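You operate a simulated robot arm through the tools that you are given. There is no shell and no other tool. Be economical: measure what you need, move in short steps, check, and stop when the job is done.

Carry out the task below with a simulated two-armed robot. There is one attempt and no reset: what you move stays moved.

JOB
Take the red padlock and put it on the blue-edged layer pad. Pick up the tube winder with one hand, pass it to the other hand and put it on the top of the parts stand. Open the end gate. The order is free. Set down upright: tube winder.
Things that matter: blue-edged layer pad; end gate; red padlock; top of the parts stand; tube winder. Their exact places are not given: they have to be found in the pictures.

Only the result counts: the job must be done as asked and must still hold three seconds after the hand-in. Knocking over, shifting, dropping, spilling or breaking anything else fails it.

ROBOT AND FRAMES
Two 7-joint arms with fingered hands on one trunk, on a base that drives. Base frame: it is fixed to the floor where the robot stands at the start and does not move with it; the origin is under the middle of the robot, x ahead of it, y to its left, z up. Lengths are in m, angles in degrees, forces in N, time in s.
The left shoulder is at the start at [0.07, 0.169, 1.194], the right one opposite. With the tool pointing down near the work surface each hand reaches from about 0.1 to 0.58 m from the robot's upright axis, wherever it stands, measured 20 degrees to its own side. Places, roughly: blue-edged layer pad [-2.5, 2, 0.5]; end gate [-6.2, 2, 0.8]; red padlock (4x3x9 cm) [0.7, 0.2, 1.1]; top of the parts stand [-7.1, 3.8, 0.8]; tube winder [-9.75, -0.25, 1]. Payload 3.4 kg a hand.
The TCP of each hand is the grasp point between the finger pads, 0.023 m short of the fingertips. In the tool frame z runs along the fingers and y along their closing line. The gripper opens to 0.116 m. The gripper's body begins 0.065 m behind the TCP. The gripper is a hand of 4 fingers: y runs from the thumb to the fingers, the wrist lies at [0, 0, -0.211] in the tool frame.
Orientation is that of the tool frame in the base frame, as a unit quaternion [w, x, y, z]. With the fingers straight down and closing along the base's y, the tool's x points along the base's -x, its y along +y and its z along -z.

CONTROLS
- The arms move only by the tool drive_tool. It takes "left_moves", "right_moves" or both (then of equal length, played together; a hand with none holds still); each is a list of rows, each a list of 6 numbers: the shift along the tool's x, y, z in m, then the turn, a rotation vector about the tool's x, y, z in degrees. In form: [[x, y, z, ax, ay, az], ...]. A call has 1 to 10 rows; each row is the pose to reach, as a shift and turn from the pose commanded when the call began, along the tool's axes at that moment. Each row takes 0.2 s and may step no farther than 0.05 m and 8.6 degrees from the row before; otherwise, the whole call is refused. Where a pose cannot be reached the arm comes as near as it can. A force on the tool above 40 N (or 10 N above the force at the start of the call, whichever is more), or a blocked arm, ends the call early, and 0.2 s more pass. In this call time passes only in rows, and 0.2 s behind the last. The reply holds the time, the measured pose of the TCP, the force on the tool along the base axes, the opening and the grip force, in the units named above and with some noise, with the torque about the TCP (base axes, N m) and any sound that the robot's microphone picked up, and new pictures: "pictures" is both (left out), scene, wrist or none (wrist: the cameras of the hands that moved).
- Cameras (640 x 400 px; columns grow to the right, rows downward): "scene" is now at [0.1379, 0.0325, 1.4638]; the picture's right is [0.35, -0.94, 0.00], its down [-0.19, -0.07, -0.98] and it looks along [0.92, 0.35, -0.20] (base axes); focal length 258 px, centre (320, 200). "left" rides on the left gripper at [-0.069, 0.001, -0.09] in its tool frame; the picture's right is [-0.01, -1.00, 0.00], its down [0.79, -0.01, -0.61] and it looks along [0.61, -0.01, 0.79] (tool axes); focal length 251 px, centre (320, 200). "right" rides on the right gripper at [0.069, 0.001, -0.09] in its tool frame; the picture's right is [-0.01, 1.00, 0.00], its down [-0.80, -0.01, -0.61] and it looks along [-0.61, -0.01, 0.80] (tool axes); focal length 251 px, centre (320, 200).
- move_column(by): slides the trunk up (or, below 0, down) by that many m; the arms and the scene camera ride with it, the base frame stays. It gives what a move gives, with no picture.
- roll_base(legs): drives the robot by 1 to 6 legs, each [ahead, left, turn to the left] in m, m and degrees, along the robot's own axes; the way and the turn of a leg run together, so that a leg with both is an arc; at most 1.5 m and 180 degrees a leg. The arms and the cameras ride along, it lands a little off, and it stops where it bumps. It gives what a move gives, and a new picture of the scene camera.
- finger_targets(finger1, finger2, finger3, thumb_bend, hand): sets how far each is bent, from 0 (flat) to 1 (curled in); at 0.3 the hand is open as for a grip, at 0.7 the pads meet at the TCP. One left out holds its place. A second passes; each finger stops where it meets its share of the squeeze, and holds until it gets a number again. It is the only way to open and close the hand. It gives what a move gives, with no picture; readings hold the bend of each and the force on the fingers (four entries, about 0 where the hand has none), thumb and palm.
- head_to(pan, tilt): turns the head with the scene camera to pan (to the left, within 86 degrees either way) and tilt (down, from -29 to 69), counted from straight ahead of the robot. It gives what a move gives, and a new picture of the scene camera.
- pixel_to_xyz(camera, pixels): there is no depth. For up to 12 entries [column, row, z] of the newest picture of that camera ("zoom" is the newest enlarged one), the place [x, y] in the base frame at which the ray of that pixel passes the height z, good to about 0.003 m. The clock stands still meanwhile.
- close_up(camera, box): a new picture of the part [left, top, right, bottom] of that camera's present view, enlarged. The clock stands still meanwhile.
- hand_in(): hands the job in; it is judged then, once.

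Work in short steps. Measure before you move; look again where a grasp or a placing could have gone wrong, and mend it. You have 110 turns and 260 pictures in all, those below and enlarged ones among them. Open the grippers and draw the arms clear of the work before you hand the job in, unless the task says otherwise; then end with one line.

The tools are called as a command line: name --argument value ..., lists and objects as JSON in quotes. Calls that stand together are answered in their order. drive_tool: Moves the arms, as the interface text tells. Its arguments: {"type":"object","properties":{"left_moves":{"type":"array"},"right_moves":{"type":"array"},"pictures":{"type":"string","enum":["both","scene","wrist","none"]}},"required":[]} The other tools are called the same way: move_column (by) slides the trunk up or down; finger_targets (finger1, finger2, finger3, thumb_bend, hand) moves the fingers one by one; roll_base (legs) drives the base; head_to (pan, tilt) turns the head that bears the scene camera; pixel_to_xyz (camera, pixels) gives the place at which the rays of pixels pass given heights; close_up (camera, box) takes an enlarged picture of a part of a camera's view; hand_in () hands the job in.

At the start:

```text
time: 0.0
left_tool_pos: [0.435, 0.321, 1.2747]
left_tcp_rot: [0.0, 0.0, 1.0, 0.0]
left_force: [0.4, -0.6, 0.3]
left_torque: [0.04, 0.0, -0.03]
left_grip_width: 0.1159
left_finger_force: 0.0
left_shape: jaw
left_bend: [0.3, 0.3, 0.3, 0.3]
left_finger forces: [0.0, 0.0, 0.0, 0.0, 0.0, 0.1]
right_tool_pos: [0.4072, -0.0525, 1.3763]
right_tcp_rot: [0.001, 0.001, 1.0, 0.002]
right_force: [-0.1, -1.3, 0.5]
right_torque: [0.01, 0.01, 0.0]
right_grip_width: 0.1159
right_finger_force: 0.0
right_shape: jaw
right_bend: [0.3, 0.3, 0.3, 0.3]
right_finger forces: [0.0, 0.0, 0.0, 0.0, 0.0, 0.0]
trunk travel left (down, up): [-0.701, 0.239]
robot x, y, heading: [-0.0012, 0.0003, -0.0]
head pan, tilt: [20.7, 11.6]
```

scene: 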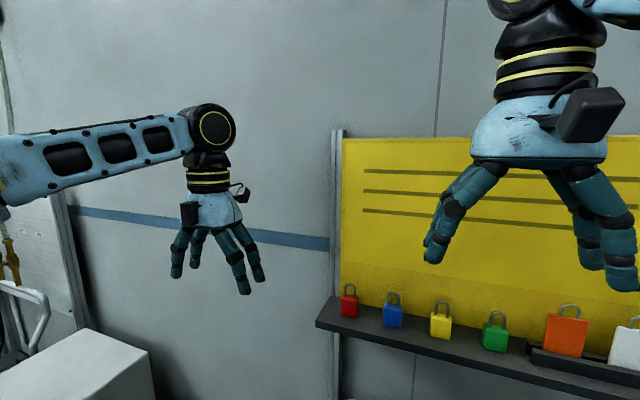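
right: 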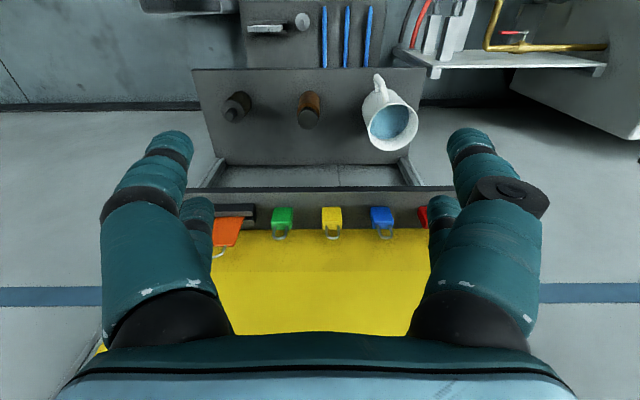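
left: 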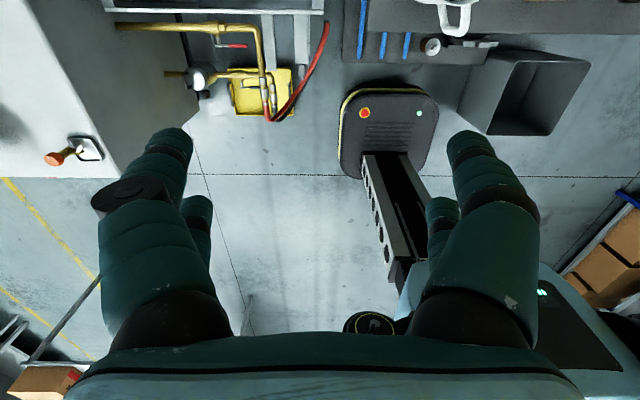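

The red padlock is at about (349,302) on a shelf in front of a yellow board. I enlarge it to measure it.

close_up --camera "scene" --box '[310, 260, 470, 360]'

pixel_to_xyz --camera "scene" --pixels '[[349, 317, 1.08], [349, 317, 1.05], [349, 317, 1.1], [393, 327, 1.08], [441, 338, 1.08], [316, 325, 1.08], [640, 395, 1.08]]'

```text
4.00 times, centred on (390, 310) of scene
```

zoom: 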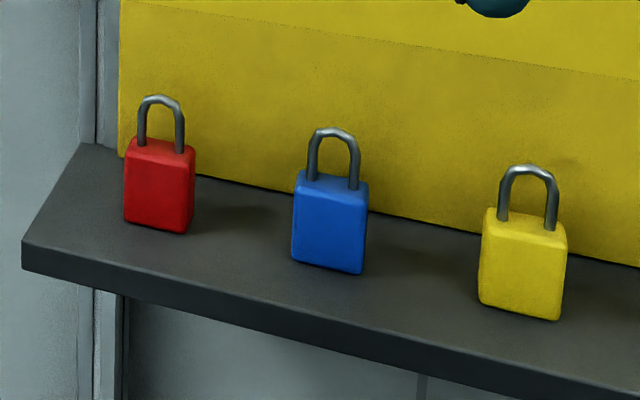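

```text
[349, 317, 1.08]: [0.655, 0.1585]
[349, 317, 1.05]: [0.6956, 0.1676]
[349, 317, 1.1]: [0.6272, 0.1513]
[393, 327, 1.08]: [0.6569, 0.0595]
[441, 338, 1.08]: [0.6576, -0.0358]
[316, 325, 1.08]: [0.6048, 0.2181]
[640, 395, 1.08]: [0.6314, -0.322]
```

I triangulate the shelf height using the right wrist camera, whose picture is upside down: blue padlock at (382,215), red at (422,217).

close_up --camera "right" --box '[260, 170, 420, 270]'

close_up --camera "scene" --box '[310, 260, 470, 360]'

pixel_to_xyz --camera "zoom" --pixels '[[364, 272, 1.04], [364, 272, 1.06], [364, 272, 1.08], [364, 272, 1.1], [292, 260, 1.04], [292, 260, 1.06], [292, 260, 1.08], [292, 260, 1.1]]'

```text
4.00 times, centred on (340, 220) of right
```

zoom: 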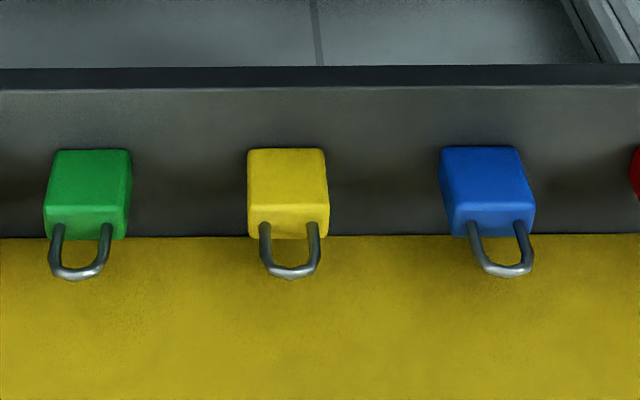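

```text
4.00 times, centred on (390, 310) of scene
```

zoom: 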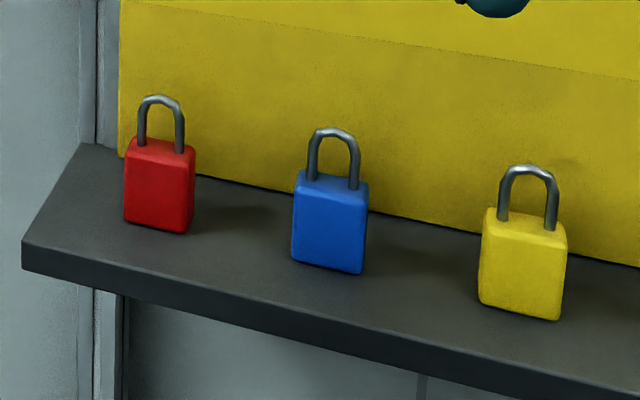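

```text
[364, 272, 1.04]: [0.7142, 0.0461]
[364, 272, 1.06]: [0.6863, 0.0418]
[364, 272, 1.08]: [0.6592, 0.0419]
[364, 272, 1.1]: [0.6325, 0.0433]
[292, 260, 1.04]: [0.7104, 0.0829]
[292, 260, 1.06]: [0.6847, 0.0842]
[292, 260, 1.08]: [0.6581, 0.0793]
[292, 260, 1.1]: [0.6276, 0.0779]
```

Blue padlock's front bottom edge in the right camera is at about (370..389.5, 206.8); I get rays there.

pixel_to_xyz --camera "right" --pixels '[[370, 207, 1.04], [370, 207, 1.06], [370, 207, 1.08], [370, 207, 1.1], [389, 207, 1.04], [389, 207, 1.06], [389, 207, 1.08], [340, 192, 1.06], [340, 229, 1.06]]'

```text
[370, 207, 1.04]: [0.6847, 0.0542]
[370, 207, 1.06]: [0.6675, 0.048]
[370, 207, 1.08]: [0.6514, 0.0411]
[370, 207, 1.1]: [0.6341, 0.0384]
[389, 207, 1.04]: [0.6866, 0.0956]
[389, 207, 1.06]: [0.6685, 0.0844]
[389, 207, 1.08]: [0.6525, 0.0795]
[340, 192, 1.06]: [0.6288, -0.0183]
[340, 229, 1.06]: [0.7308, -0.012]
```

Shelf top is about z≈1.087 and the padlock front about x≈0.645. I check what lies below and ahead before driving closer.

head_to --pan 0 --tilt 50

head_to --pan 20 --tilt 30

```text
time: 1.1
left_tool_pos: [0.435, 0.3219, 1.2745]
left_tcp_rot: [0.0, 0.0, 1.0, 0.0]
left_force: [-0.5, 0.5, 0.5]
left_torque: [0.01, 0.01, -0.02]
left_grip_width: 0.1156
left_finger_force: 0.2
left_shape: jaw
left_bend: [0.3, 0.3, 0.3, 0.3]
left_finger forces: [0.0, 0.0, 0.1, 0.0, 0.0, 0.0]
right_tool_pos: [0.4075, -0.0532, 1.376]
right_tcp_rot: [0.001, -0.001, 1.0, 0.001]
right_force: [-0.3, 0.2, 0.1]
right_torque: [0.04, 0.01, 0.0]
right_grip_width: 0.1161
right_finger_force: 0.1
right_shape: jaw
right_bend: [0.3, 0.3, 0.3, 0.3]
right_finger forces: [0.1, 0.0, 0.0, 0.0, 0.0, 0.0]
trunk travel left (down, up): [-0.701, 0.239]
robot x, y, heading: [0.0017, -0.0, -0.1]
head pan, tilt: [0.0, 50.0]
```

scene: 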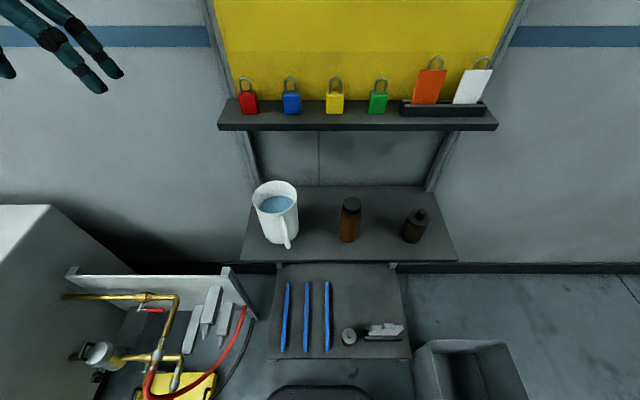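

```text
time: 1.9
left_tool_pos: [0.4344, 0.3217, 1.2752]
left_tcp_rot: [0.0, -0.001, 1.0, 0.0]
left_force: [0.0, 0.3, 0.0]
left_torque: [-0.01, 0.02, 0.0]
left_grip_width: 0.116
left_finger_force: 0.0
left_shape: jaw
left_bend: [0.3, 0.3, 0.3, 0.3]
left_finger forces: [0.0, 0.1, 0.0, 0.0, 0.1, 0.1]
right_tool_pos: [0.4081, -0.0525, 1.3759]
right_tcp_rot: [0.001, 0.001, 1.0, 0.001]
right_force: [0.0, 0.5, 0.0]
right_torque: [0.02, 0.01, -0.05]
right_grip_width: 0.1159
right_finger_force: 0.0
right_shape: jaw
right_bend: [0.3, 0.3, 0.3, 0.3]
right_finger forces: [0.0, 0.1, 0.0, 0.0, 0.0, 0.0]
trunk travel left (down, up): [-0.701, 0.239]
robot x, y, heading: [0.0035, -0.0026, -0.1]
head pan, tilt: [20.0, 30.0]
```

scene: 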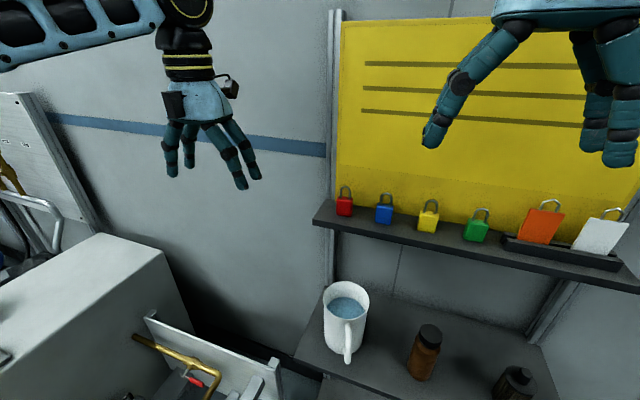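

Padlock is reachable with the left hand pointing forward, without driving nearer. I look closely at the hand's shape to judge finger spread.

close_up --camera "scene" --box '[130, 60, 290, 200]'

close_up --camera "scene" --box '[310, 170, 450, 260]'

pixel_to_xyz --camera "scene" --pixels '[[337, 214, 1.087], [351, 216, 1.087], [345, 215, 1.08], [345, 215, 1.1], [313, 222, 1.087]]'

```text
2.86 times, centred on (210, 130) of scene
```

zoom: 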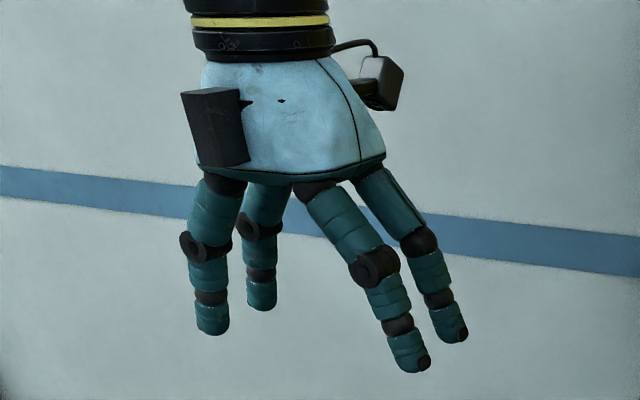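

```text
4.44 times, centred on (380, 215) of scene
```

zoom: 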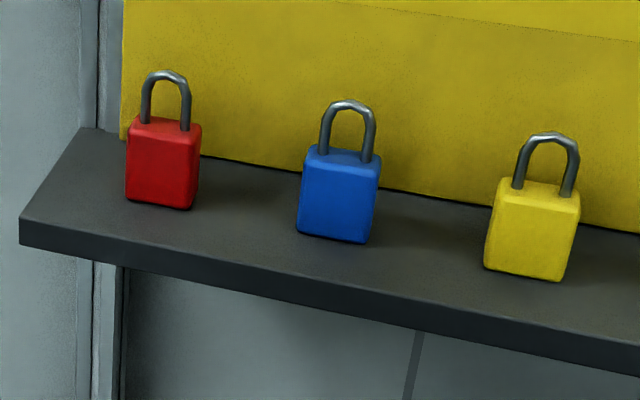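

```text
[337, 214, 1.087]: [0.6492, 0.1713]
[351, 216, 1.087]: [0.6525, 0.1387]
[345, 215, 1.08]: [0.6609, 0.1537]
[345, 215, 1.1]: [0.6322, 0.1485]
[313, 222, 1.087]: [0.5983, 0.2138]
```

Fingers are in two pairs and the yellow board stands close behind (x≈0.705), so I'll approach horizontally from the front with the camera on top. First I pre-close the left fingers a bit, then pitch the hand forward toward (0.50,0.155,1.12).

finger_targets --hand "left" --finger1 0.42 --finger2 0.42 --finger3 0.42 --thumb_bend 0.42

drive_tool --left_moves '[[-0.007, -0.017, 0.014, 0, -8.5, 0], [-0.014, -0.034, 0.028, 0, -17, 0], [-0.021, -0.051, 0.042, 0, -25.5, 0], [-0.028, -0.068, 0.056, 0, -34, 0], [-0.035, -0.084, 0.07, 0, -42.5, 0], [-0.042, -0.1, 0.084, 0, -51, 0], [-0.049, -0.117, 0.1, 0, -59.5, 0], [-0.056, -0.134, 0.115, 0, -68, 0], [-0.063, -0.15, 0.13, 0, -76.5, 0], [-0.07, -0.167, 0.145, 0, -85, 0]]'

```text
time: 2.9
left_tool_pos: [0.435, 0.3211, 1.2747]
left_tcp_rot: [0.0, -0.001, 1.0, 0.0]
left_force: [0.6, -0.5, -0.1]
left_torque: [0.01, 0.01, 0.03]
left_grip_width: 0.0826
left_finger_force: 0.1
left_shape: fingers
left_bend: [0.42, 0.42, 0.42, 0.42]
left_finger forces: [0.0, 0.1, 0.1, 0.0, 0.1, 0.0]
right_tool_pos: [0.4068, -0.0523, 1.3766]
right_tcp_rot: [0.002, 0.0, 1.0, 0.001]
right_force: [-0.1, 0.2, 0.0]
right_torque: [0.02, -0.02, 0.0]
right_grip_width: 0.1158
right_finger_force: 0.1
right_shape: jaw
right_bend: [0.3, 0.3, 0.3, 0.3]
right_finger forces: [0.1, 0.0, 0.1, 0.1, 0.0, 0.0]
trunk travel left (down, up): [-0.701, 0.239]
robot x, y, heading: [-0.0018, 0.0013, 0.0]
head pan, tilt: [20.0, 30.0]
```

```text
time: 5.1
left_tool_pos: [0.509, 0.232, 1.2207]
left_tcp_rot: [0.667, 0.013, 0.745, 0.004]
left_force: [0.5, 0.2, 0.2]
left_torque: [-0.01, -0.03, 0.03]
left_grip_width: 0.0821
left_finger_force: 0.1
left_shape: fingers
left_bend: [0.42, 0.42, 0.42, 0.42]
left_finger forces: [0.0, 0.1, 0.0, 0.1, 0.0, 0.1]
left hand out of reach, approached as far as the arm can: row 8, 9, 10
right_tool_pos: [0.4055, -0.0518, 1.3766]
right_tcp_rot: [0.0, 0.0, 1.0, 0.0]
right_force: [-0.2, 0.0, -0.8]
right_torque: [0.01, -0.04, -0.01]
right_grip_width: 0.1161
right_finger_force: 0.1
right_shape: jaw
right_bend: [0.3, 0.3, 0.3, 0.3]
right_finger forces: [0.0, 0.1, 0.0, 0.0, 0.1, 0.1]
trunk travel left (down, up): [-0.701, 0.239]
robot x, y, heading: [-0.0013, 0.0007, -0.1]
head pan, tilt: [20.0, 30.0]
```

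scene: 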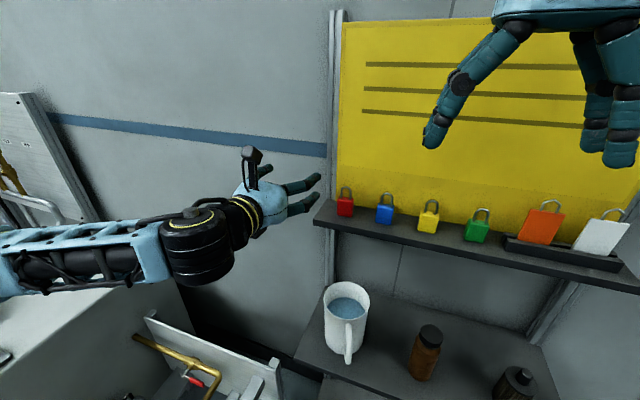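
left: 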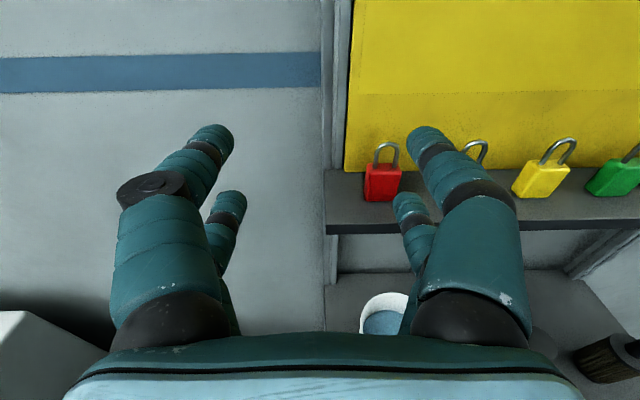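

The near side limits the arm, so I back the base 0.10 m to give the forward reach more room.

roll_base --legs '[[-0.1, 0, 0]]'

```text
time: 6.2
left_tool_pos: [0.4111, 0.2315, 1.2192]
left_tcp_rot: [0.665, 0.013, 0.747, 0.004]
left_force: [-0.2, 0.8, -0.6]
left_torque: [-0.01, 0.0, 0.0]
left_grip_width: 0.0823
left_finger_force: 0.0
left_shape: fingers
left_bend: [0.42, 0.42, 0.42, 0.42]
left_finger forces: [0.0, 0.0, 0.0, 0.1, 0.1, 0.1]
right_tool_pos: [0.3073, -0.0533, 1.3752]
right_tcp_rot: [0.001, 0.001, 1.0, 0.001]
right_force: [0.6, -0.1, 0.1]
right_torque: [0.02, -0.03, 0.0]
right_grip_width: 0.1159
right_finger_force: 0.0
right_shape: jaw
right_bend: [0.3, 0.3, 0.3, 0.3]
right_finger forces: [0.0, 0.0, 0.1, 0.1, 0.0, 0.1]
trunk travel left (down, up): [-0.701, 0.239]
robot x, y, heading: [-0.0978, -0.0007, 0.1]
head pan, tilt: [20.0, 30.0]
```

scene: 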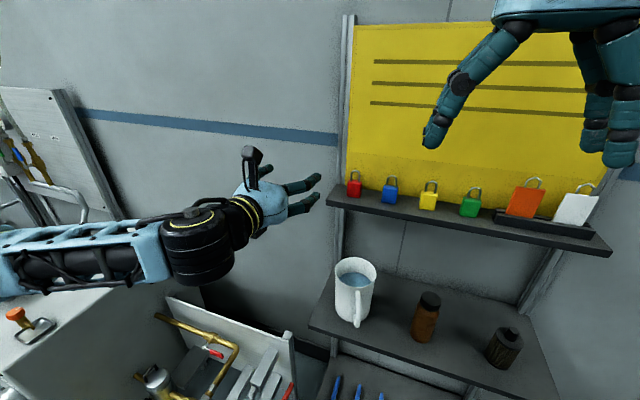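

Now move to the pre-grasp in front of the red padlock, around (0.55,0.155,1.12).

drive_tool --left_moves '[[0.0, 0.0, 0.04, 0, 0, 0], [0.028, -0.02, 0.07, 0, 0, 0], [0.056, -0.045, 0.1, 0, 0, 0], [0.075, -0.065, 0.13, 0, 0, 0], [0.084, -0.077, 0.149, 0, 0, 0]]'

```text
time: 7.4
left_tool_pos: [0.5266, 0.2116, 1.2292]
left_tcp_rot: [0.655, 0.024, 0.755, 0.007]
left_force: [-0.2, 0.1, -0.2]
left_torque: [0.02, -0.02, 0.0]
left_grip_width: 0.0822
left_finger_force: 0.0
left_shape: fingers
left_bend: [0.42, 0.42, 0.42, 0.42]
left_finger forces: [0.0, 0.0, 0.1, 0.1, 0.0, 0.0]
left hand out of reach, approached as far as the arm can: row 1, 2, 3, 4, 5
right_tool_pos: [0.3079, -0.0534, 1.3751]
right_tcp_rot: [-0.001, 0.0, 1.0, 0.001]
right_force: [0.6, -0.4, -0.2]
right_torque: [-0.05, 0.02, -0.01]
right_grip_width: 0.1157
right_finger_force: 0.2
right_shape: jaw
right_bend: [0.3, 0.3, 0.3, 0.3]
right_finger forces: [0.1, 0.1, 0.0, 0.1, 0.0, 0.0]
trunk travel left (down, up): [-0.701, 0.239]
robot x, y, heading: [-0.0993, -0.0003, 0.0]
head pan, tilt: [20.0, 30.0]
```

scene: 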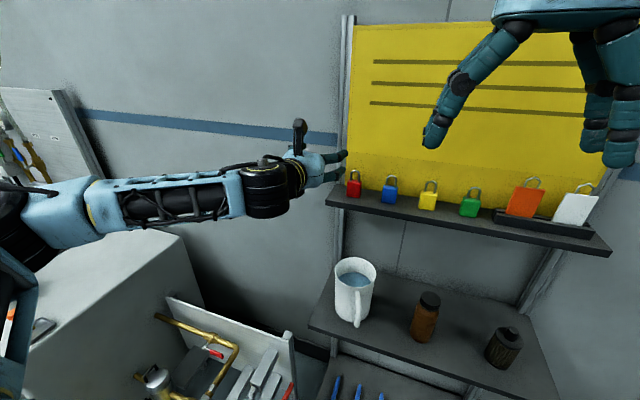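
left: 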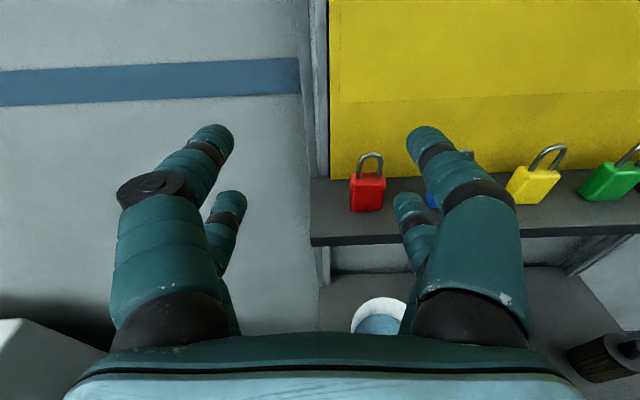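

The wrist pitch limits downward motion, but I can use the trunk and base: lower the column 0.105 and shift the base right 0.055.

move_column --by -0.105

roll_base --legs '[[0, -0.055, 0]]'

close_up --camera "left" --box '[200, 100, 520, 300]'

```text
time: 8.8
left_tool_pos: [0.5249, 0.2109, 1.1246]
left_tcp_rot: [0.656, 0.024, 0.754, 0.007]
left_force: [0.3, -0.2, 0.3]
left_torque: [0.0, 0.03, 0.0]
left_grip_width: 0.0822
left_finger_force: 0.1
left_shape: fingers
left_bend: [0.42, 0.42, 0.42, 0.42]
left_finger forces: [0.0, 0.1, 0.0, 0.1, 0.1, 0.0]
right_tool_pos: [0.3075, -0.0507, 1.2704]
right_tcp_rot: [0.001, 0.0, 1.0, 0.001]
right_force: [0.1, 0.3, -0.9]
right_torque: [0.02, 0.02, -0.02]
right_grip_width: 0.116
right_finger_force: 0.0
right_shape: jaw
right_bend: [0.3, 0.3, 0.3, 0.3]
right_finger forces: [0.1, 0.0, 0.1, 0.0, 0.0, 0.1]
trunk travel left (down, up): [-0.596, 0.344]
robot x, y, heading: [-0.1009, -0.0026, -0.1]
head pan, tilt: [20.0, 30.0]
```

```text
time: 9.8
left_tool_pos: [0.525, 0.1608, 1.1234]
left_tcp_rot: [0.656, 0.024, 0.754, 0.006]
left_force: [-0.7, -0.6, 0.3]
left_torque: [0.02, -0.01, -0.02]
left_grip_width: 0.0821
left_finger_force: 0.0
left_shape: fingers
left_bend: [0.42, 0.42, 0.42, 0.42]
left_finger forces: [0.1, 0.0, 0.0, 0.1, 0.0, 0.0]
right_tool_pos: [0.3066, -0.1047, 1.2703]
right_tcp_rot: [0.0, -0.001, 1.0, 0.001]
right_force: [0.4, 0.2, -0.1]
right_torque: [-0.02, 0.01, 0.0]
right_grip_width: 0.1161
right_finger_force: 0.0
right_shape: jaw
right_bend: [0.3, 0.3, 0.3, 0.3]
right_finger forces: [0.0, 0.0, 0.1, 0.0, 0.0, 0.1]
trunk travel left (down, up): [-0.596, 0.344]
robot x, y, heading: [-0.0981, -0.0544, 0.1]
head pan, tilt: [20.0, 30.0]
```

scene: 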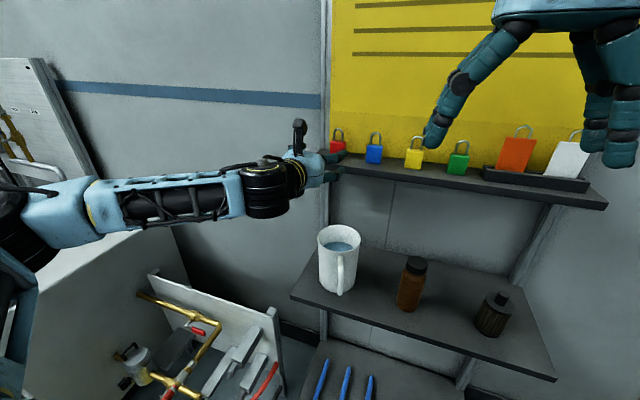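

```text
2.00 times, centred on (360, 200) of left
```

zoom: 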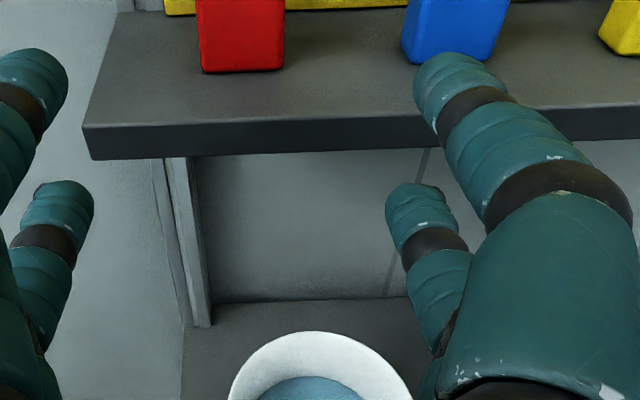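

I measure the red padlock's base corners and shelf edge from the left camera.

pixel_to_xyz --camera "left" --pixels '[[301, 136, 1.087], [342, 135, 1.087], [301, 136, 1.095], [301, 136, 1.08], [241, 162, 1.087], [241, 162, 1.08], [420, 156, 1.087]]'

close_up --camera "scene" --box '[270, 100, 400, 220]'

```text
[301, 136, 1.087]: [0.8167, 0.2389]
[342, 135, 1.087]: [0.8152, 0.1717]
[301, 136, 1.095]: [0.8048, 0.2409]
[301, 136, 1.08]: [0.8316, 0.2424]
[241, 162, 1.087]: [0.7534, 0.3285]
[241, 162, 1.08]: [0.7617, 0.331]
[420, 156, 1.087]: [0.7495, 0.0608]
```

```text
3.33 times, centred on (335, 160) of scene
```

zoom: 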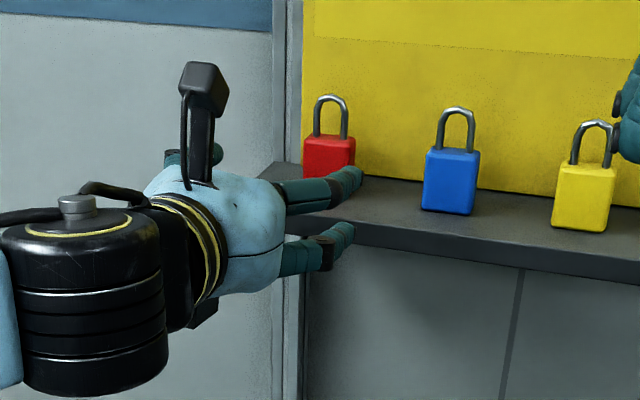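

The left camera's newest full picture is the earlier one, so I use zoom rays instead, from a fresh enlargement.

close_up --camera "left" --box '[200, 100, 520, 300]'

pixel_to_xyz --camera "zoom" --pixels '[[202, 73, 1.087], [284, 71, 1.087], [202, 73, 1.08], [202, 73, 1.1], [284, 71, 1.1], [82, 125, 1.087], [440, 115, 1.087]]'

pixel_to_xyz --camera "left" --pixels '[[350, 211, 1.087], [383, 210, 1.087], [350, 211, 1.1], [383, 210, 1.1]]'

```text
2.00 times, centred on (360, 200) of left
```

zoom: 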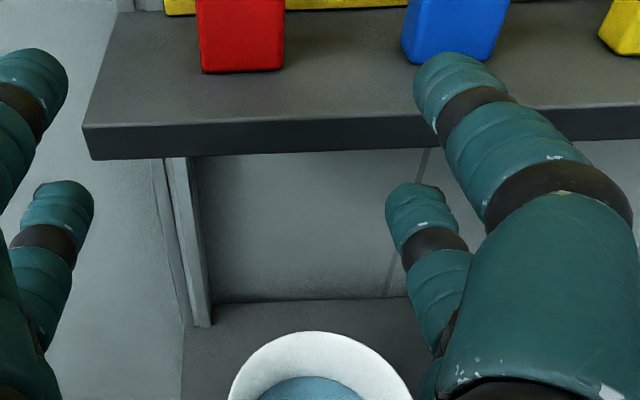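

```text
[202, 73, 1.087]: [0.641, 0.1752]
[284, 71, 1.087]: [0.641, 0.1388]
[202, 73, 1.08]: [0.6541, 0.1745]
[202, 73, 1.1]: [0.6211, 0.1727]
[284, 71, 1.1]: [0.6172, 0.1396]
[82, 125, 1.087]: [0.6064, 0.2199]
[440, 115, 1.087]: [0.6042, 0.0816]
```

```text
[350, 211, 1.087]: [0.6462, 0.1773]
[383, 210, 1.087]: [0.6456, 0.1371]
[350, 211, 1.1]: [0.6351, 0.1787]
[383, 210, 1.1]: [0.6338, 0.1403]
```

I check the height of the lower finger's tip: in the scene picture at about (374,171), the upper one at (378,152).

pixel_to_xyz --camera "scene" --pixels '[[375, 168, 1.06], [375, 168, 1.08], [375, 168, 1.1], [374, 173, 1.06], [374, 173, 1.08], [374, 173, 1.1], [378, 152, 1.1], [378, 152, 1.12], [378, 152, 1.14]]'

```text
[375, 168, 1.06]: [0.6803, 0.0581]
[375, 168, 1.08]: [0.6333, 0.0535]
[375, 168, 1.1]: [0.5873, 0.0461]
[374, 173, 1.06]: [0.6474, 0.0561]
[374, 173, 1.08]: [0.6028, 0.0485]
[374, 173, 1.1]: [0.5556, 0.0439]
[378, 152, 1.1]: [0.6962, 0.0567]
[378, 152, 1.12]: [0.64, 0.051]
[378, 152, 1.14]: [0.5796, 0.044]
```

Correcting for the true zoom scale, the tips are at about (342,171) and (345,153).

pixel_to_xyz --camera "scene" --pixels '[[342, 173, 1.06], [342, 173, 1.08], [342, 173, 1.1], [342, 173, 1.12], [345, 153, 1.1], [345, 153, 1.12], [345, 153, 1.14], [345, 153, 1.16]]'

```text
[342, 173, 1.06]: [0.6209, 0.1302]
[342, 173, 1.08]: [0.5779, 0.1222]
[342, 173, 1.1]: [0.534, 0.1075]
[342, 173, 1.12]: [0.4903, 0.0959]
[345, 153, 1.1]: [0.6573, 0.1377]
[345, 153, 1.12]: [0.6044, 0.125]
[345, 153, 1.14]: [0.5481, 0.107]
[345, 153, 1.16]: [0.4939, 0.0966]
```

Lower fingertip bottom is about 6 mm above shelf level. I raise the column 5 mm and drive ahead 0.085, then look.

move_column --by 0.005

roll_base --legs '[[0.085, -0.003, 0]]'

close_up --camera "left" --box '[160, 50, 480, 250]'

close_up --camera "scene" --box '[240, 80, 432, 200]'

```text
time: 10.3
left_tool_pos: [0.5256, 0.1597, 1.129]
left_tcp_rot: [0.655, 0.024, 0.755, 0.007]
left_force: [-0.4, 0.1, 0.2]
left_torque: [0.03, 0.03, 0.01]
left_grip_width: 0.0824
left_finger_force: 0.1
left_shape: fingers
left_bend: [0.42, 0.42, 0.42, 0.42]
left_finger forces: [0.1, 0.1, 0.1, 0.0, 0.1, 0.1]
right_tool_pos: [0.308, -0.1057, 1.2759]
right_tcp_rot: [-0.001, -0.001, 1.0, 0.0]
right_force: [0.6, 0.0, -0.3]
right_torque: [0.01, 0.0, 0.02]
right_grip_width: 0.1158
right_finger_force: 0.0
right_shape: jaw
right_bend: [0.3, 0.3, 0.3, 0.3]
right_finger forces: [0.0, 0.1, 0.0, 0.0, 0.0, 0.0]
trunk travel left (down, up): [-0.601, 0.339]
robot x, y, heading: [-0.1013, -0.053, 0.2]
head pan, tilt: [20.0, 30.0]
```

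```text
time: 11.4
left_tool_pos: [0.6099, 0.1558, 1.1282]
left_tcp_rot: [0.656, 0.024, 0.755, 0.007]
left_force: [0.1, -0.3, -0.2]
left_torque: [-0.01, 0.02, -0.02]
left_grip_width: 0.0822
left_finger_force: 0.2
left_shape: fingers
left_bend: [0.42, 0.42, 0.42, 0.42]
left_finger forces: [0.0, 0.0, 0.1, 0.1, 0.0, 0.0]
right_tool_pos: [0.3912, -0.1091, 1.2764]
right_tcp_rot: [0.001, 0.001, 1.0, 0.0]
right_force: [0.1, 0.9, -0.3]
right_torque: [0.02, -0.01, -0.02]
right_grip_width: 0.1158
right_finger_force: 0.2
right_shape: jaw
right_bend: [0.3, 0.3, 0.3, 0.3]
right_finger forces: [0.1, 0.1, 0.0, 0.1, 0.0, 0.0]
trunk travel left (down, up): [-0.601, 0.339]
robot x, y, heading: [-0.0148, -0.0579, 0.0]
head pan, tilt: [20.0, 30.0]
```

scene: 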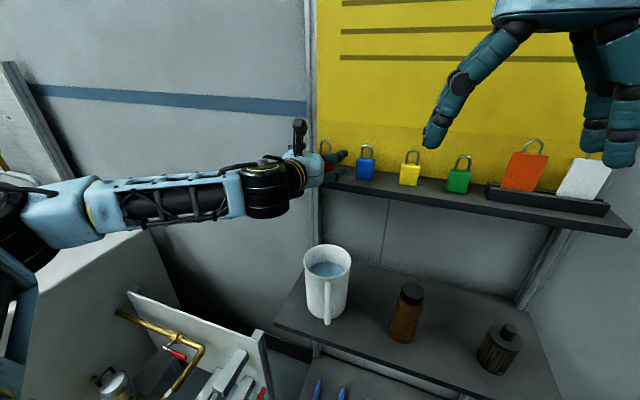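

```text
2.00 times, centred on (320, 150) of left
```

zoom: 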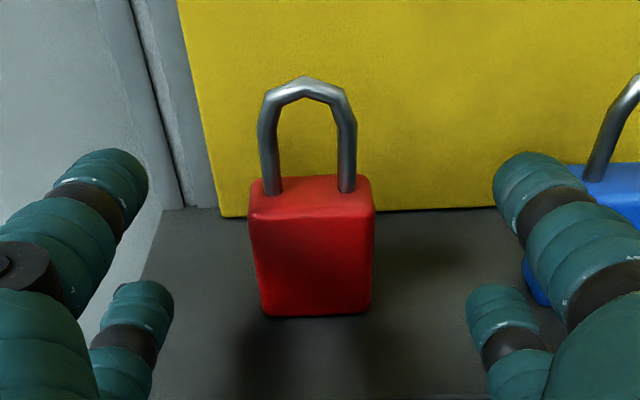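

```text
3.33 times, centred on (336, 140) of scene
```

zoom: 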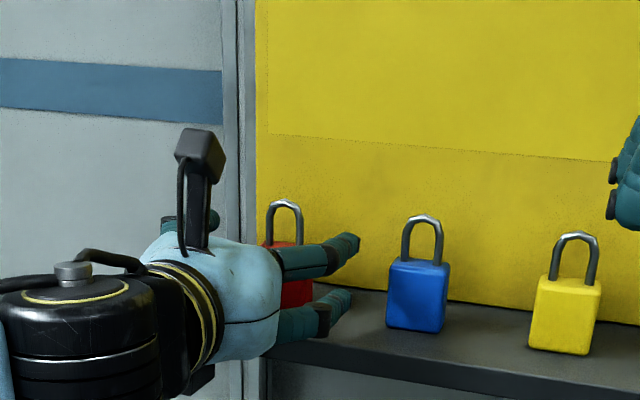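

Well centred. I drive ahead 0.048 more so the pads lie beside the padlock body.

roll_base --legs '[[0.048, 0, 0]]'

close_up --camera "left" --box '[160, 50, 480, 250]'

```text
time: 12.3
left_tool_pos: [0.6557, 0.1553, 1.1328]
left_tcp_rot: [0.657, 0.024, 0.754, 0.007]
left_force: [0.8, -0.8, -0.4]
left_torque: [0.05, 0.04, 0.0]
left_grip_width: 0.082
left_finger_force: 0.1
left_shape: fingers
left_bend: [0.42, 0.42, 0.42, 0.42]
left_finger forces: [0.0, 0.1, 0.0, 0.1, 0.1, 0.0]
right_tool_pos: [0.4369, -0.1101, 1.2769]
right_tcp_rot: [0.001, 0.0, 1.0, 0.001]
right_force: [-1.0, 0.7, 0.8]
right_torque: [0.03, -0.05, 0.02]
right_grip_width: 0.1161
right_finger_force: 0.0
right_shape: jaw
right_bend: [0.3, 0.3, 0.3, 0.3]
right_finger forces: [0.0, 0.0, 0.1, 0.1, 0.0, 0.0]
trunk travel left (down, up): [-0.601, 0.339]
robot x, y, heading: [0.0344, -0.0569, 0.3]
head pan, tilt: [20.0, 30.0]
```

scene: 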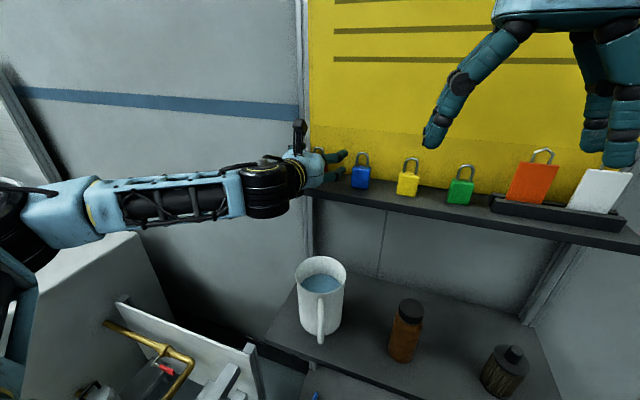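

```text
2.00 times, centred on (320, 150) of left
```

zoom: 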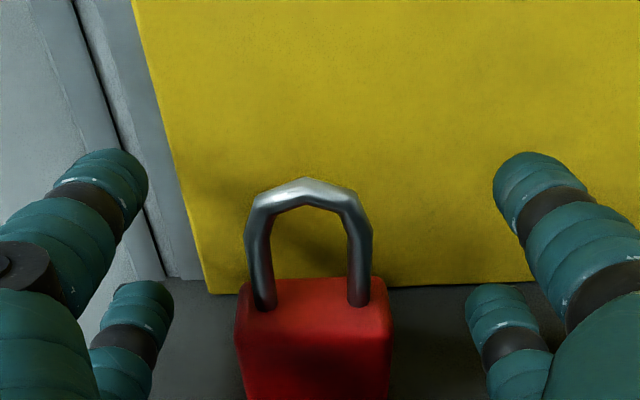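

The pads flank the body. I close the left hand.

finger_targets --hand "left" --finger1 0.7 --finger2 0.7 --finger3 0.7 --thumb_bend 0.7

close_up --camera "left" --box '[160, 50, 480, 250]'

```text
time: 13.3
left_tool_pos: [0.6581, 0.1564, 1.1292]
left_tcp_rot: [0.656, 0.024, 0.755, 0.008]
left_force: [0.6, -0.1, -0.6]
left_torque: [0.01, 0.0, 0.02]
left_grip_width: 0.002
left_finger_force: 7.2
left_shape: fingers
left_bend: [0.7, 0.62, 0.61, 0.7]
left_finger forces: [0.1, 6.5, 6.9, 0.1, 0.0, 0.0]
right_tool_pos: [0.4388, -0.1098, 1.2761]
right_tcp_rot: [0.001, 0.001, 1.0, 0.001]
right_force: [-0.1, 0.0, -0.2]
right_torque: [0.02, 0.02, 0.0]
right_grip_width: 0.1161
right_finger_force: 0.1
right_shape: jaw
right_bend: [0.3, 0.3, 0.3, 0.3]
right_finger forces: [0.0, 0.1, 0.0, 0.1, 0.0, 0.0]
trunk travel left (down, up): [-0.601, 0.339]
robot x, y, heading: [0.0308, -0.0552, 0.1]
head pan, tilt: [20.0, 30.0]
```

```text
2.00 times, centred on (320, 150) of left
```

zoom: 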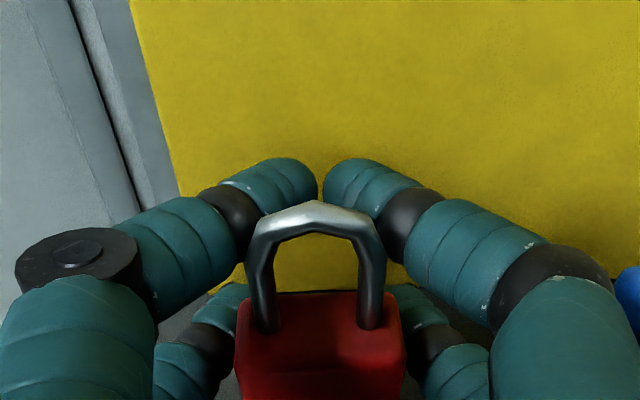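

The lower pair grips the body (6.5 N each); the upper pair cages behind the shackle. I lift with the column.

move_column --by 0.04

close_up --camera "left" --box '[160, 50, 480, 250]'

```text
time: 14.1
left_tool_pos: [0.6587, 0.1566, 1.1688]
left_tcp_rot: [0.655, 0.024, 0.755, 0.007]
left_force: [0.4, 0.1, -1.5]
left_torque: [0.01, 0.01, -0.02]
left_grip_width: 0.0017
left_finger_force: 6.5
left_shape: fingers
left_bend: [0.7, 0.62, 0.61, 0.7]
left_finger forces: [0.1, 6.6, 6.9, 0.0, 0.0, 0.0]
right_tool_pos: [0.4403, -0.1089, 1.3163]
right_tcp_rot: [0.0, 0.001, 1.0, 0.0]
right_force: [0.7, -0.5, -0.6]
right_torque: [0.01, -0.03, 0.01]
right_grip_width: 0.1159
right_finger_force: 0.0
right_shape: jaw
right_bend: [0.3, 0.3, 0.3, 0.3]
right_finger forces: [0.0, 0.0, 0.0, 0.0, 0.1, 0.0]
trunk travel left (down, up): [-0.641, 0.299]
robot x, y, heading: [0.0328, -0.0583, -0.2]
head pan, tilt: [20.0, 30.0]
```

```text
2.00 times, centred on (320, 150) of left
```

zoom: 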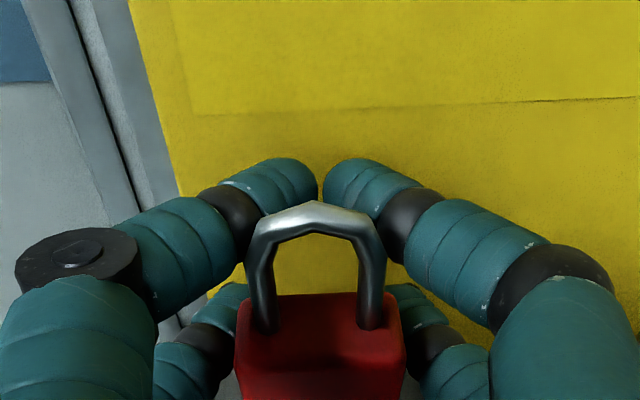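

Held firmly. I back away 0.35 m and look to the left.

roll_base --legs '[[-0.35, 0, 0]]'

head_to --pan 86 --tilt 25

head_to --pan -86 --tilt 25

```text
time: 16.4
left_tool_pos: [0.313, 0.1557, 1.169]
left_tcp_rot: [0.656, 0.024, 0.755, 0.007]
left_force: [0.0, 0.0, -1.2]
left_torque: [0.02, -0.02, 0.0]
left_grip_width: 0.0017
left_finger_force: 6.8
left_shape: fingers
left_bend: [0.7, 0.62, 0.61, 0.7]
left_finger forces: [0.0, 6.6, 6.9, 0.0, 0.0, 0.0]
right_tool_pos: [0.0963, -0.1104, 1.3159]
right_tcp_rot: [0.0, 0.0, 1.0, -0.001]
right_force: [0.6, -0.9, 0.1]
right_torque: [0.01, -0.01, -0.02]
right_grip_width: 0.116
right_finger_force: 0.1
right_shape: jaw
right_bend: [0.3, 0.3, 0.3, 0.3]
right_finger forces: [0.1, 0.0, 0.1, 0.0, 0.0, 0.1]
trunk travel left (down, up): [-0.641, 0.299]
robot x, y, heading: [-0.3128, -0.0581, -0.2]
head pan, tilt: [20.0, 30.0]
```

scene: 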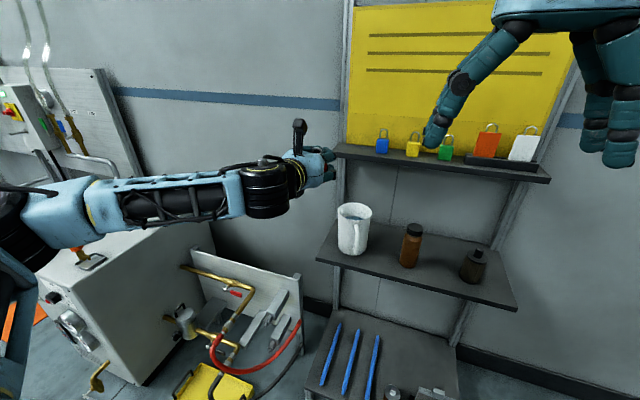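

```text
time: 17.7
left_tool_pos: [0.3114, 0.155, 1.1695]
left_tcp_rot: [0.655, 0.024, 0.755, 0.007]
left_force: [0.2, -0.4, -1.4]
left_torque: [-0.01, 0.0, -0.01]
left_grip_width: 0.0017
left_finger_force: 6.8
left_shape: fingers
left_bend: [0.7, 0.62, 0.61, 0.7]
left_finger forces: [0.1, 6.5, 6.8, 0.1, 0.0, 0.1]
right_tool_pos: [0.0931, -0.1086, 1.3161]
right_tcp_rot: [0.0, 0.0, 1.0, 0.001]
right_force: [0.4, -1.3, -0.1]
right_torque: [0.0, 0.0, 0.02]
right_grip_width: 0.1159
right_finger_force: 0.1
right_shape: jaw
right_bend: [0.3, 0.3, 0.3, 0.3]
right_finger forces: [0.0, 0.0, 0.1, 0.0, 0.1, 0.0]
trunk travel left (down, up): [-0.641, 0.299]
robot x, y, heading: [-0.3159, -0.0578, -0.2]
head pan, tilt: [85.9, 25.0]
```

scene: 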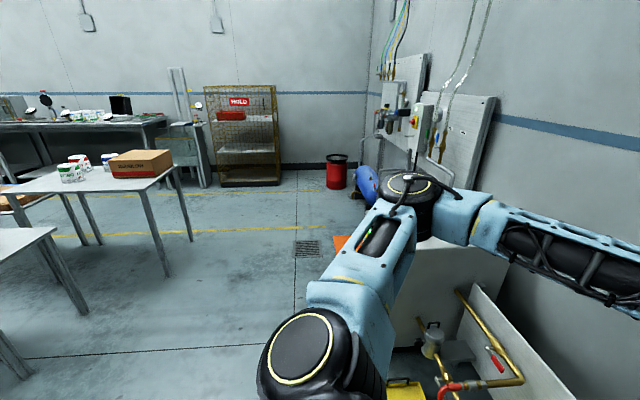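

```text
time: 20.3
left_tool_pos: [0.3128, 0.1553, 1.1702]
left_tcp_rot: [0.656, 0.024, 0.754, 0.007]
left_force: [0.2, -0.3, -1.9]
left_torque: [0.01, 0.01, 0.02]
left_grip_width: 0.0018
left_finger_force: 6.8
left_shape: fingers
left_bend: [0.7, 0.62, 0.61, 0.7]
left_finger forces: [0.1, 6.6, 6.7, 0.1, 0.0, 0.0]
right_tool_pos: [0.0948, -0.1096, 1.3153]
right_tcp_rot: [0.0, -0.001, 1.0, 0.001]
right_force: [-0.6, -0.3, -0.3]
right_torque: [0.03, -0.01, 0.02]
right_grip_width: 0.1161
right_finger_force: 0.0
right_shape: jaw
right_bend: [0.3, 0.3, 0.3, 0.3]
right_finger forces: [0.1, 0.0, 0.0, 0.0, 0.0, 0.0]
trunk travel left (down, up): [-0.641, 0.299]
robot x, y, heading: [-0.3126, -0.0581, -0.0]
head pan, tilt: [-85.9, 25.0]
```

scene: 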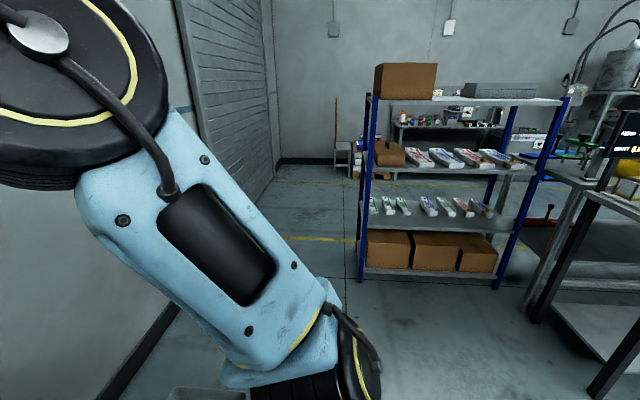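

I need a view of the surroundings behind; I turn the robot left 60° in place (radius is clear: cabinet is lower than the arms) and look left.

head_to --pan 60 --tilt 40

pixel_to_xyz --camera "scene" --pixels '[[60, 250, 0], [320, 300, 0], [100, 350, 0], [320, 300, 0.8]]'

```text
time: 22.6
left_tool_pos: [0.3115, 0.1562, 1.1681]
left_tcp_rot: [0.656, 0.025, 0.754, 0.006]
left_force: [-0.5, 0.0, -0.7]
left_torque: [0.0, 0.0, -0.02]
left_grip_width: 0.002
left_finger_force: 6.7
left_shape: fingers
left_bend: [0.7, 0.62, 0.61, 0.7]
left_finger forces: [0.1, 6.5, 6.8, 0.2, 0.1, 0.0]
right_tool_pos: [0.095, -0.1095, 1.3154]
right_tcp_rot: [0.0, 0.0, 1.0, 0.001]
right_force: [-0.1, 0.3, 0.7]
right_torque: [0.02, 0.03, 0.02]
right_grip_width: 0.1157
right_finger_force: 0.0
right_shape: jaw
right_bend: [0.3, 0.3, 0.3, 0.3]
right_finger forces: [0.0, 0.0, 0.0, 0.0, 0.1, 0.0]
trunk travel left (down, up): [-0.641, 0.299]
robot x, y, heading: [-0.3135, -0.0574, -0.2]
head pan, tilt: [60.0, 40.0]
```

scene: 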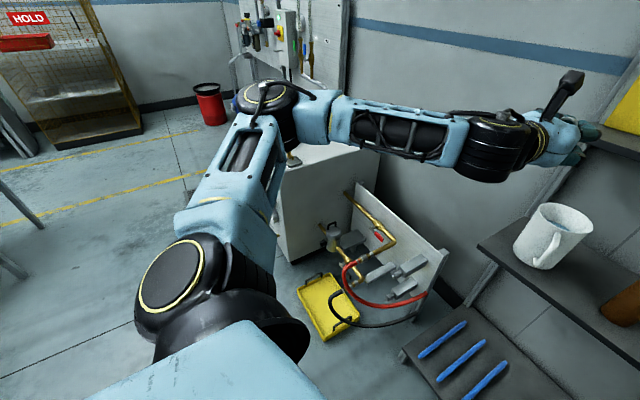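

```text
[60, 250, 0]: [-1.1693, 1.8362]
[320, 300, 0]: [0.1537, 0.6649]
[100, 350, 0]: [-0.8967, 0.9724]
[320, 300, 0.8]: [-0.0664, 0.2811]
```

Open floor behind-left, cabinet is low (~0.55 m). I turn left 120° in place and look.

roll_base --legs '[[-0.15, 0, 60], [0, 0, 60]]'

head_to --pan 20 --tilt 20

```text
time: 28.3
left_tool_pos: [-0.9338, 0.3058, 1.1684]
left_tcp_rot: [-0.323, 0.641, -0.399, -0.571]
left_force: [-0.5, 0.4, -1.2]
left_torque: [0.01, -0.03, 0.0]
left_grip_width: 0.0019
left_finger_force: 6.6
left_shape: fingers
left_bend: [0.7, 0.62, 0.62, 0.7]
left_finger forces: [0.1, 6.1, 6.4, 0.0, 0.0, 0.0]
right_tool_pos: [-0.5947, 0.2481, 1.3156]
right_tcp_rot: [0.001, 0.866, -0.501, 0.0]
right_force: [0.3, -0.3, 0.0]
right_torque: [0.02, 0.04, 0.01]
right_grip_width: 0.1162
right_finger_force: 0.1
right_shape: jaw
right_bend: [0.3, 0.3, 0.3, 0.3]
right_finger forces: [0.0, 0.0, 0.0, 0.2, 0.0, 0.0]
trunk travel left (down, up): [-0.641, 0.299]
robot x, y, heading: [-0.4349, -0.1321, 119.9]
head pan, tilt: [60.0, 40.0]
```

scene: 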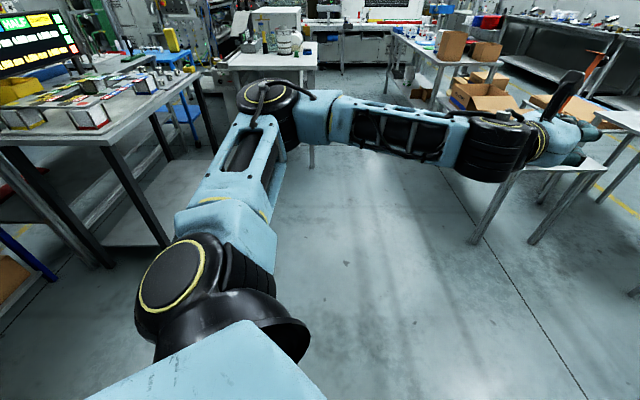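

```text
time: 29.4
left_tool_pos: [-0.9336, 0.3073, 1.1687]
left_tcp_rot: [-0.322, 0.641, -0.398, -0.571]
left_force: [-0.2, 0.0, -0.8]
left_torque: [0.01, 0.02, -0.02]
left_grip_width: 0.0014
left_finger_force: 6.6
left_shape: fingers
left_bend: [0.7, 0.62, 0.62, 0.7]
left_finger forces: [0.1, 6.2, 6.4, 0.0, 0.0, 0.1]
right_tool_pos: [-0.5951, 0.2498, 1.3151]
right_tcp_rot: [0.0, 0.865, -0.501, 0.0]
right_force: [0.2, 0.4, -1.0]
right_torque: [-0.01, -0.02, -0.01]
right_grip_width: 0.1158
right_finger_force: 0.1
right_shape: jaw
right_bend: [0.3, 0.3, 0.3, 0.3]
right_finger forces: [0.1, 0.1, 0.0, 0.0, 0.0, 0.1]
trunk travel left (down, up): [-0.641, 0.299]
robot x, y, heading: [-0.4384, -0.1279, 119.8]
head pan, tilt: [20.0, 20.0]
```

scene: 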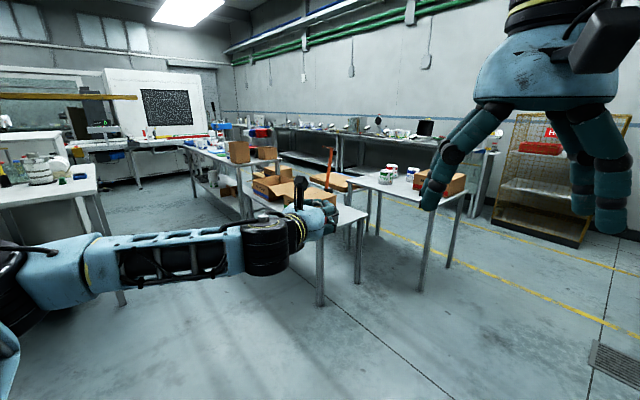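

The pad should be around (350,195), hidden behind the left hand. I measure floor points of table legs at (320,305), (358,283), (422,293) and zoom.

pixel_to_xyz --camera "scene" --pixels '[[320, 306, 0], [357, 283, 0], [422, 293, 0], [120, 304, 0], [340, 205, 0.5], [250, 185, 0.5], [420, 200, 0.8]]'

close_up --camera "scene" --box '[220, 120, 480, 282]'

```text
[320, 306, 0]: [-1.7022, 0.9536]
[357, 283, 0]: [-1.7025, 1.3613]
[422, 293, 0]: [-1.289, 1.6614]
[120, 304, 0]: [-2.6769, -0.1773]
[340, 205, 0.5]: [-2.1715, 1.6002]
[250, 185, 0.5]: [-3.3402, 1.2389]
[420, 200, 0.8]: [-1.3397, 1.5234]
```

```text
2.46 times, centred on (350, 201) of scene
```

zoom: 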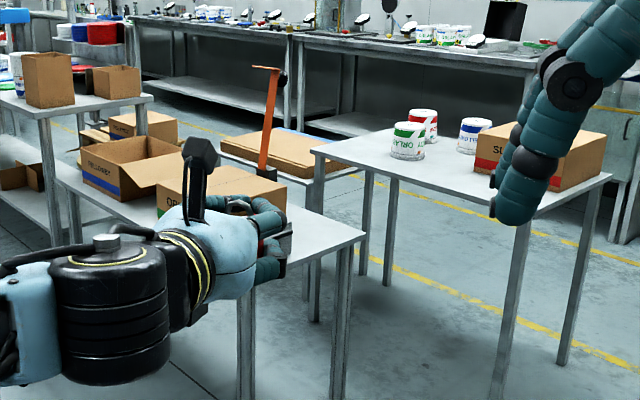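

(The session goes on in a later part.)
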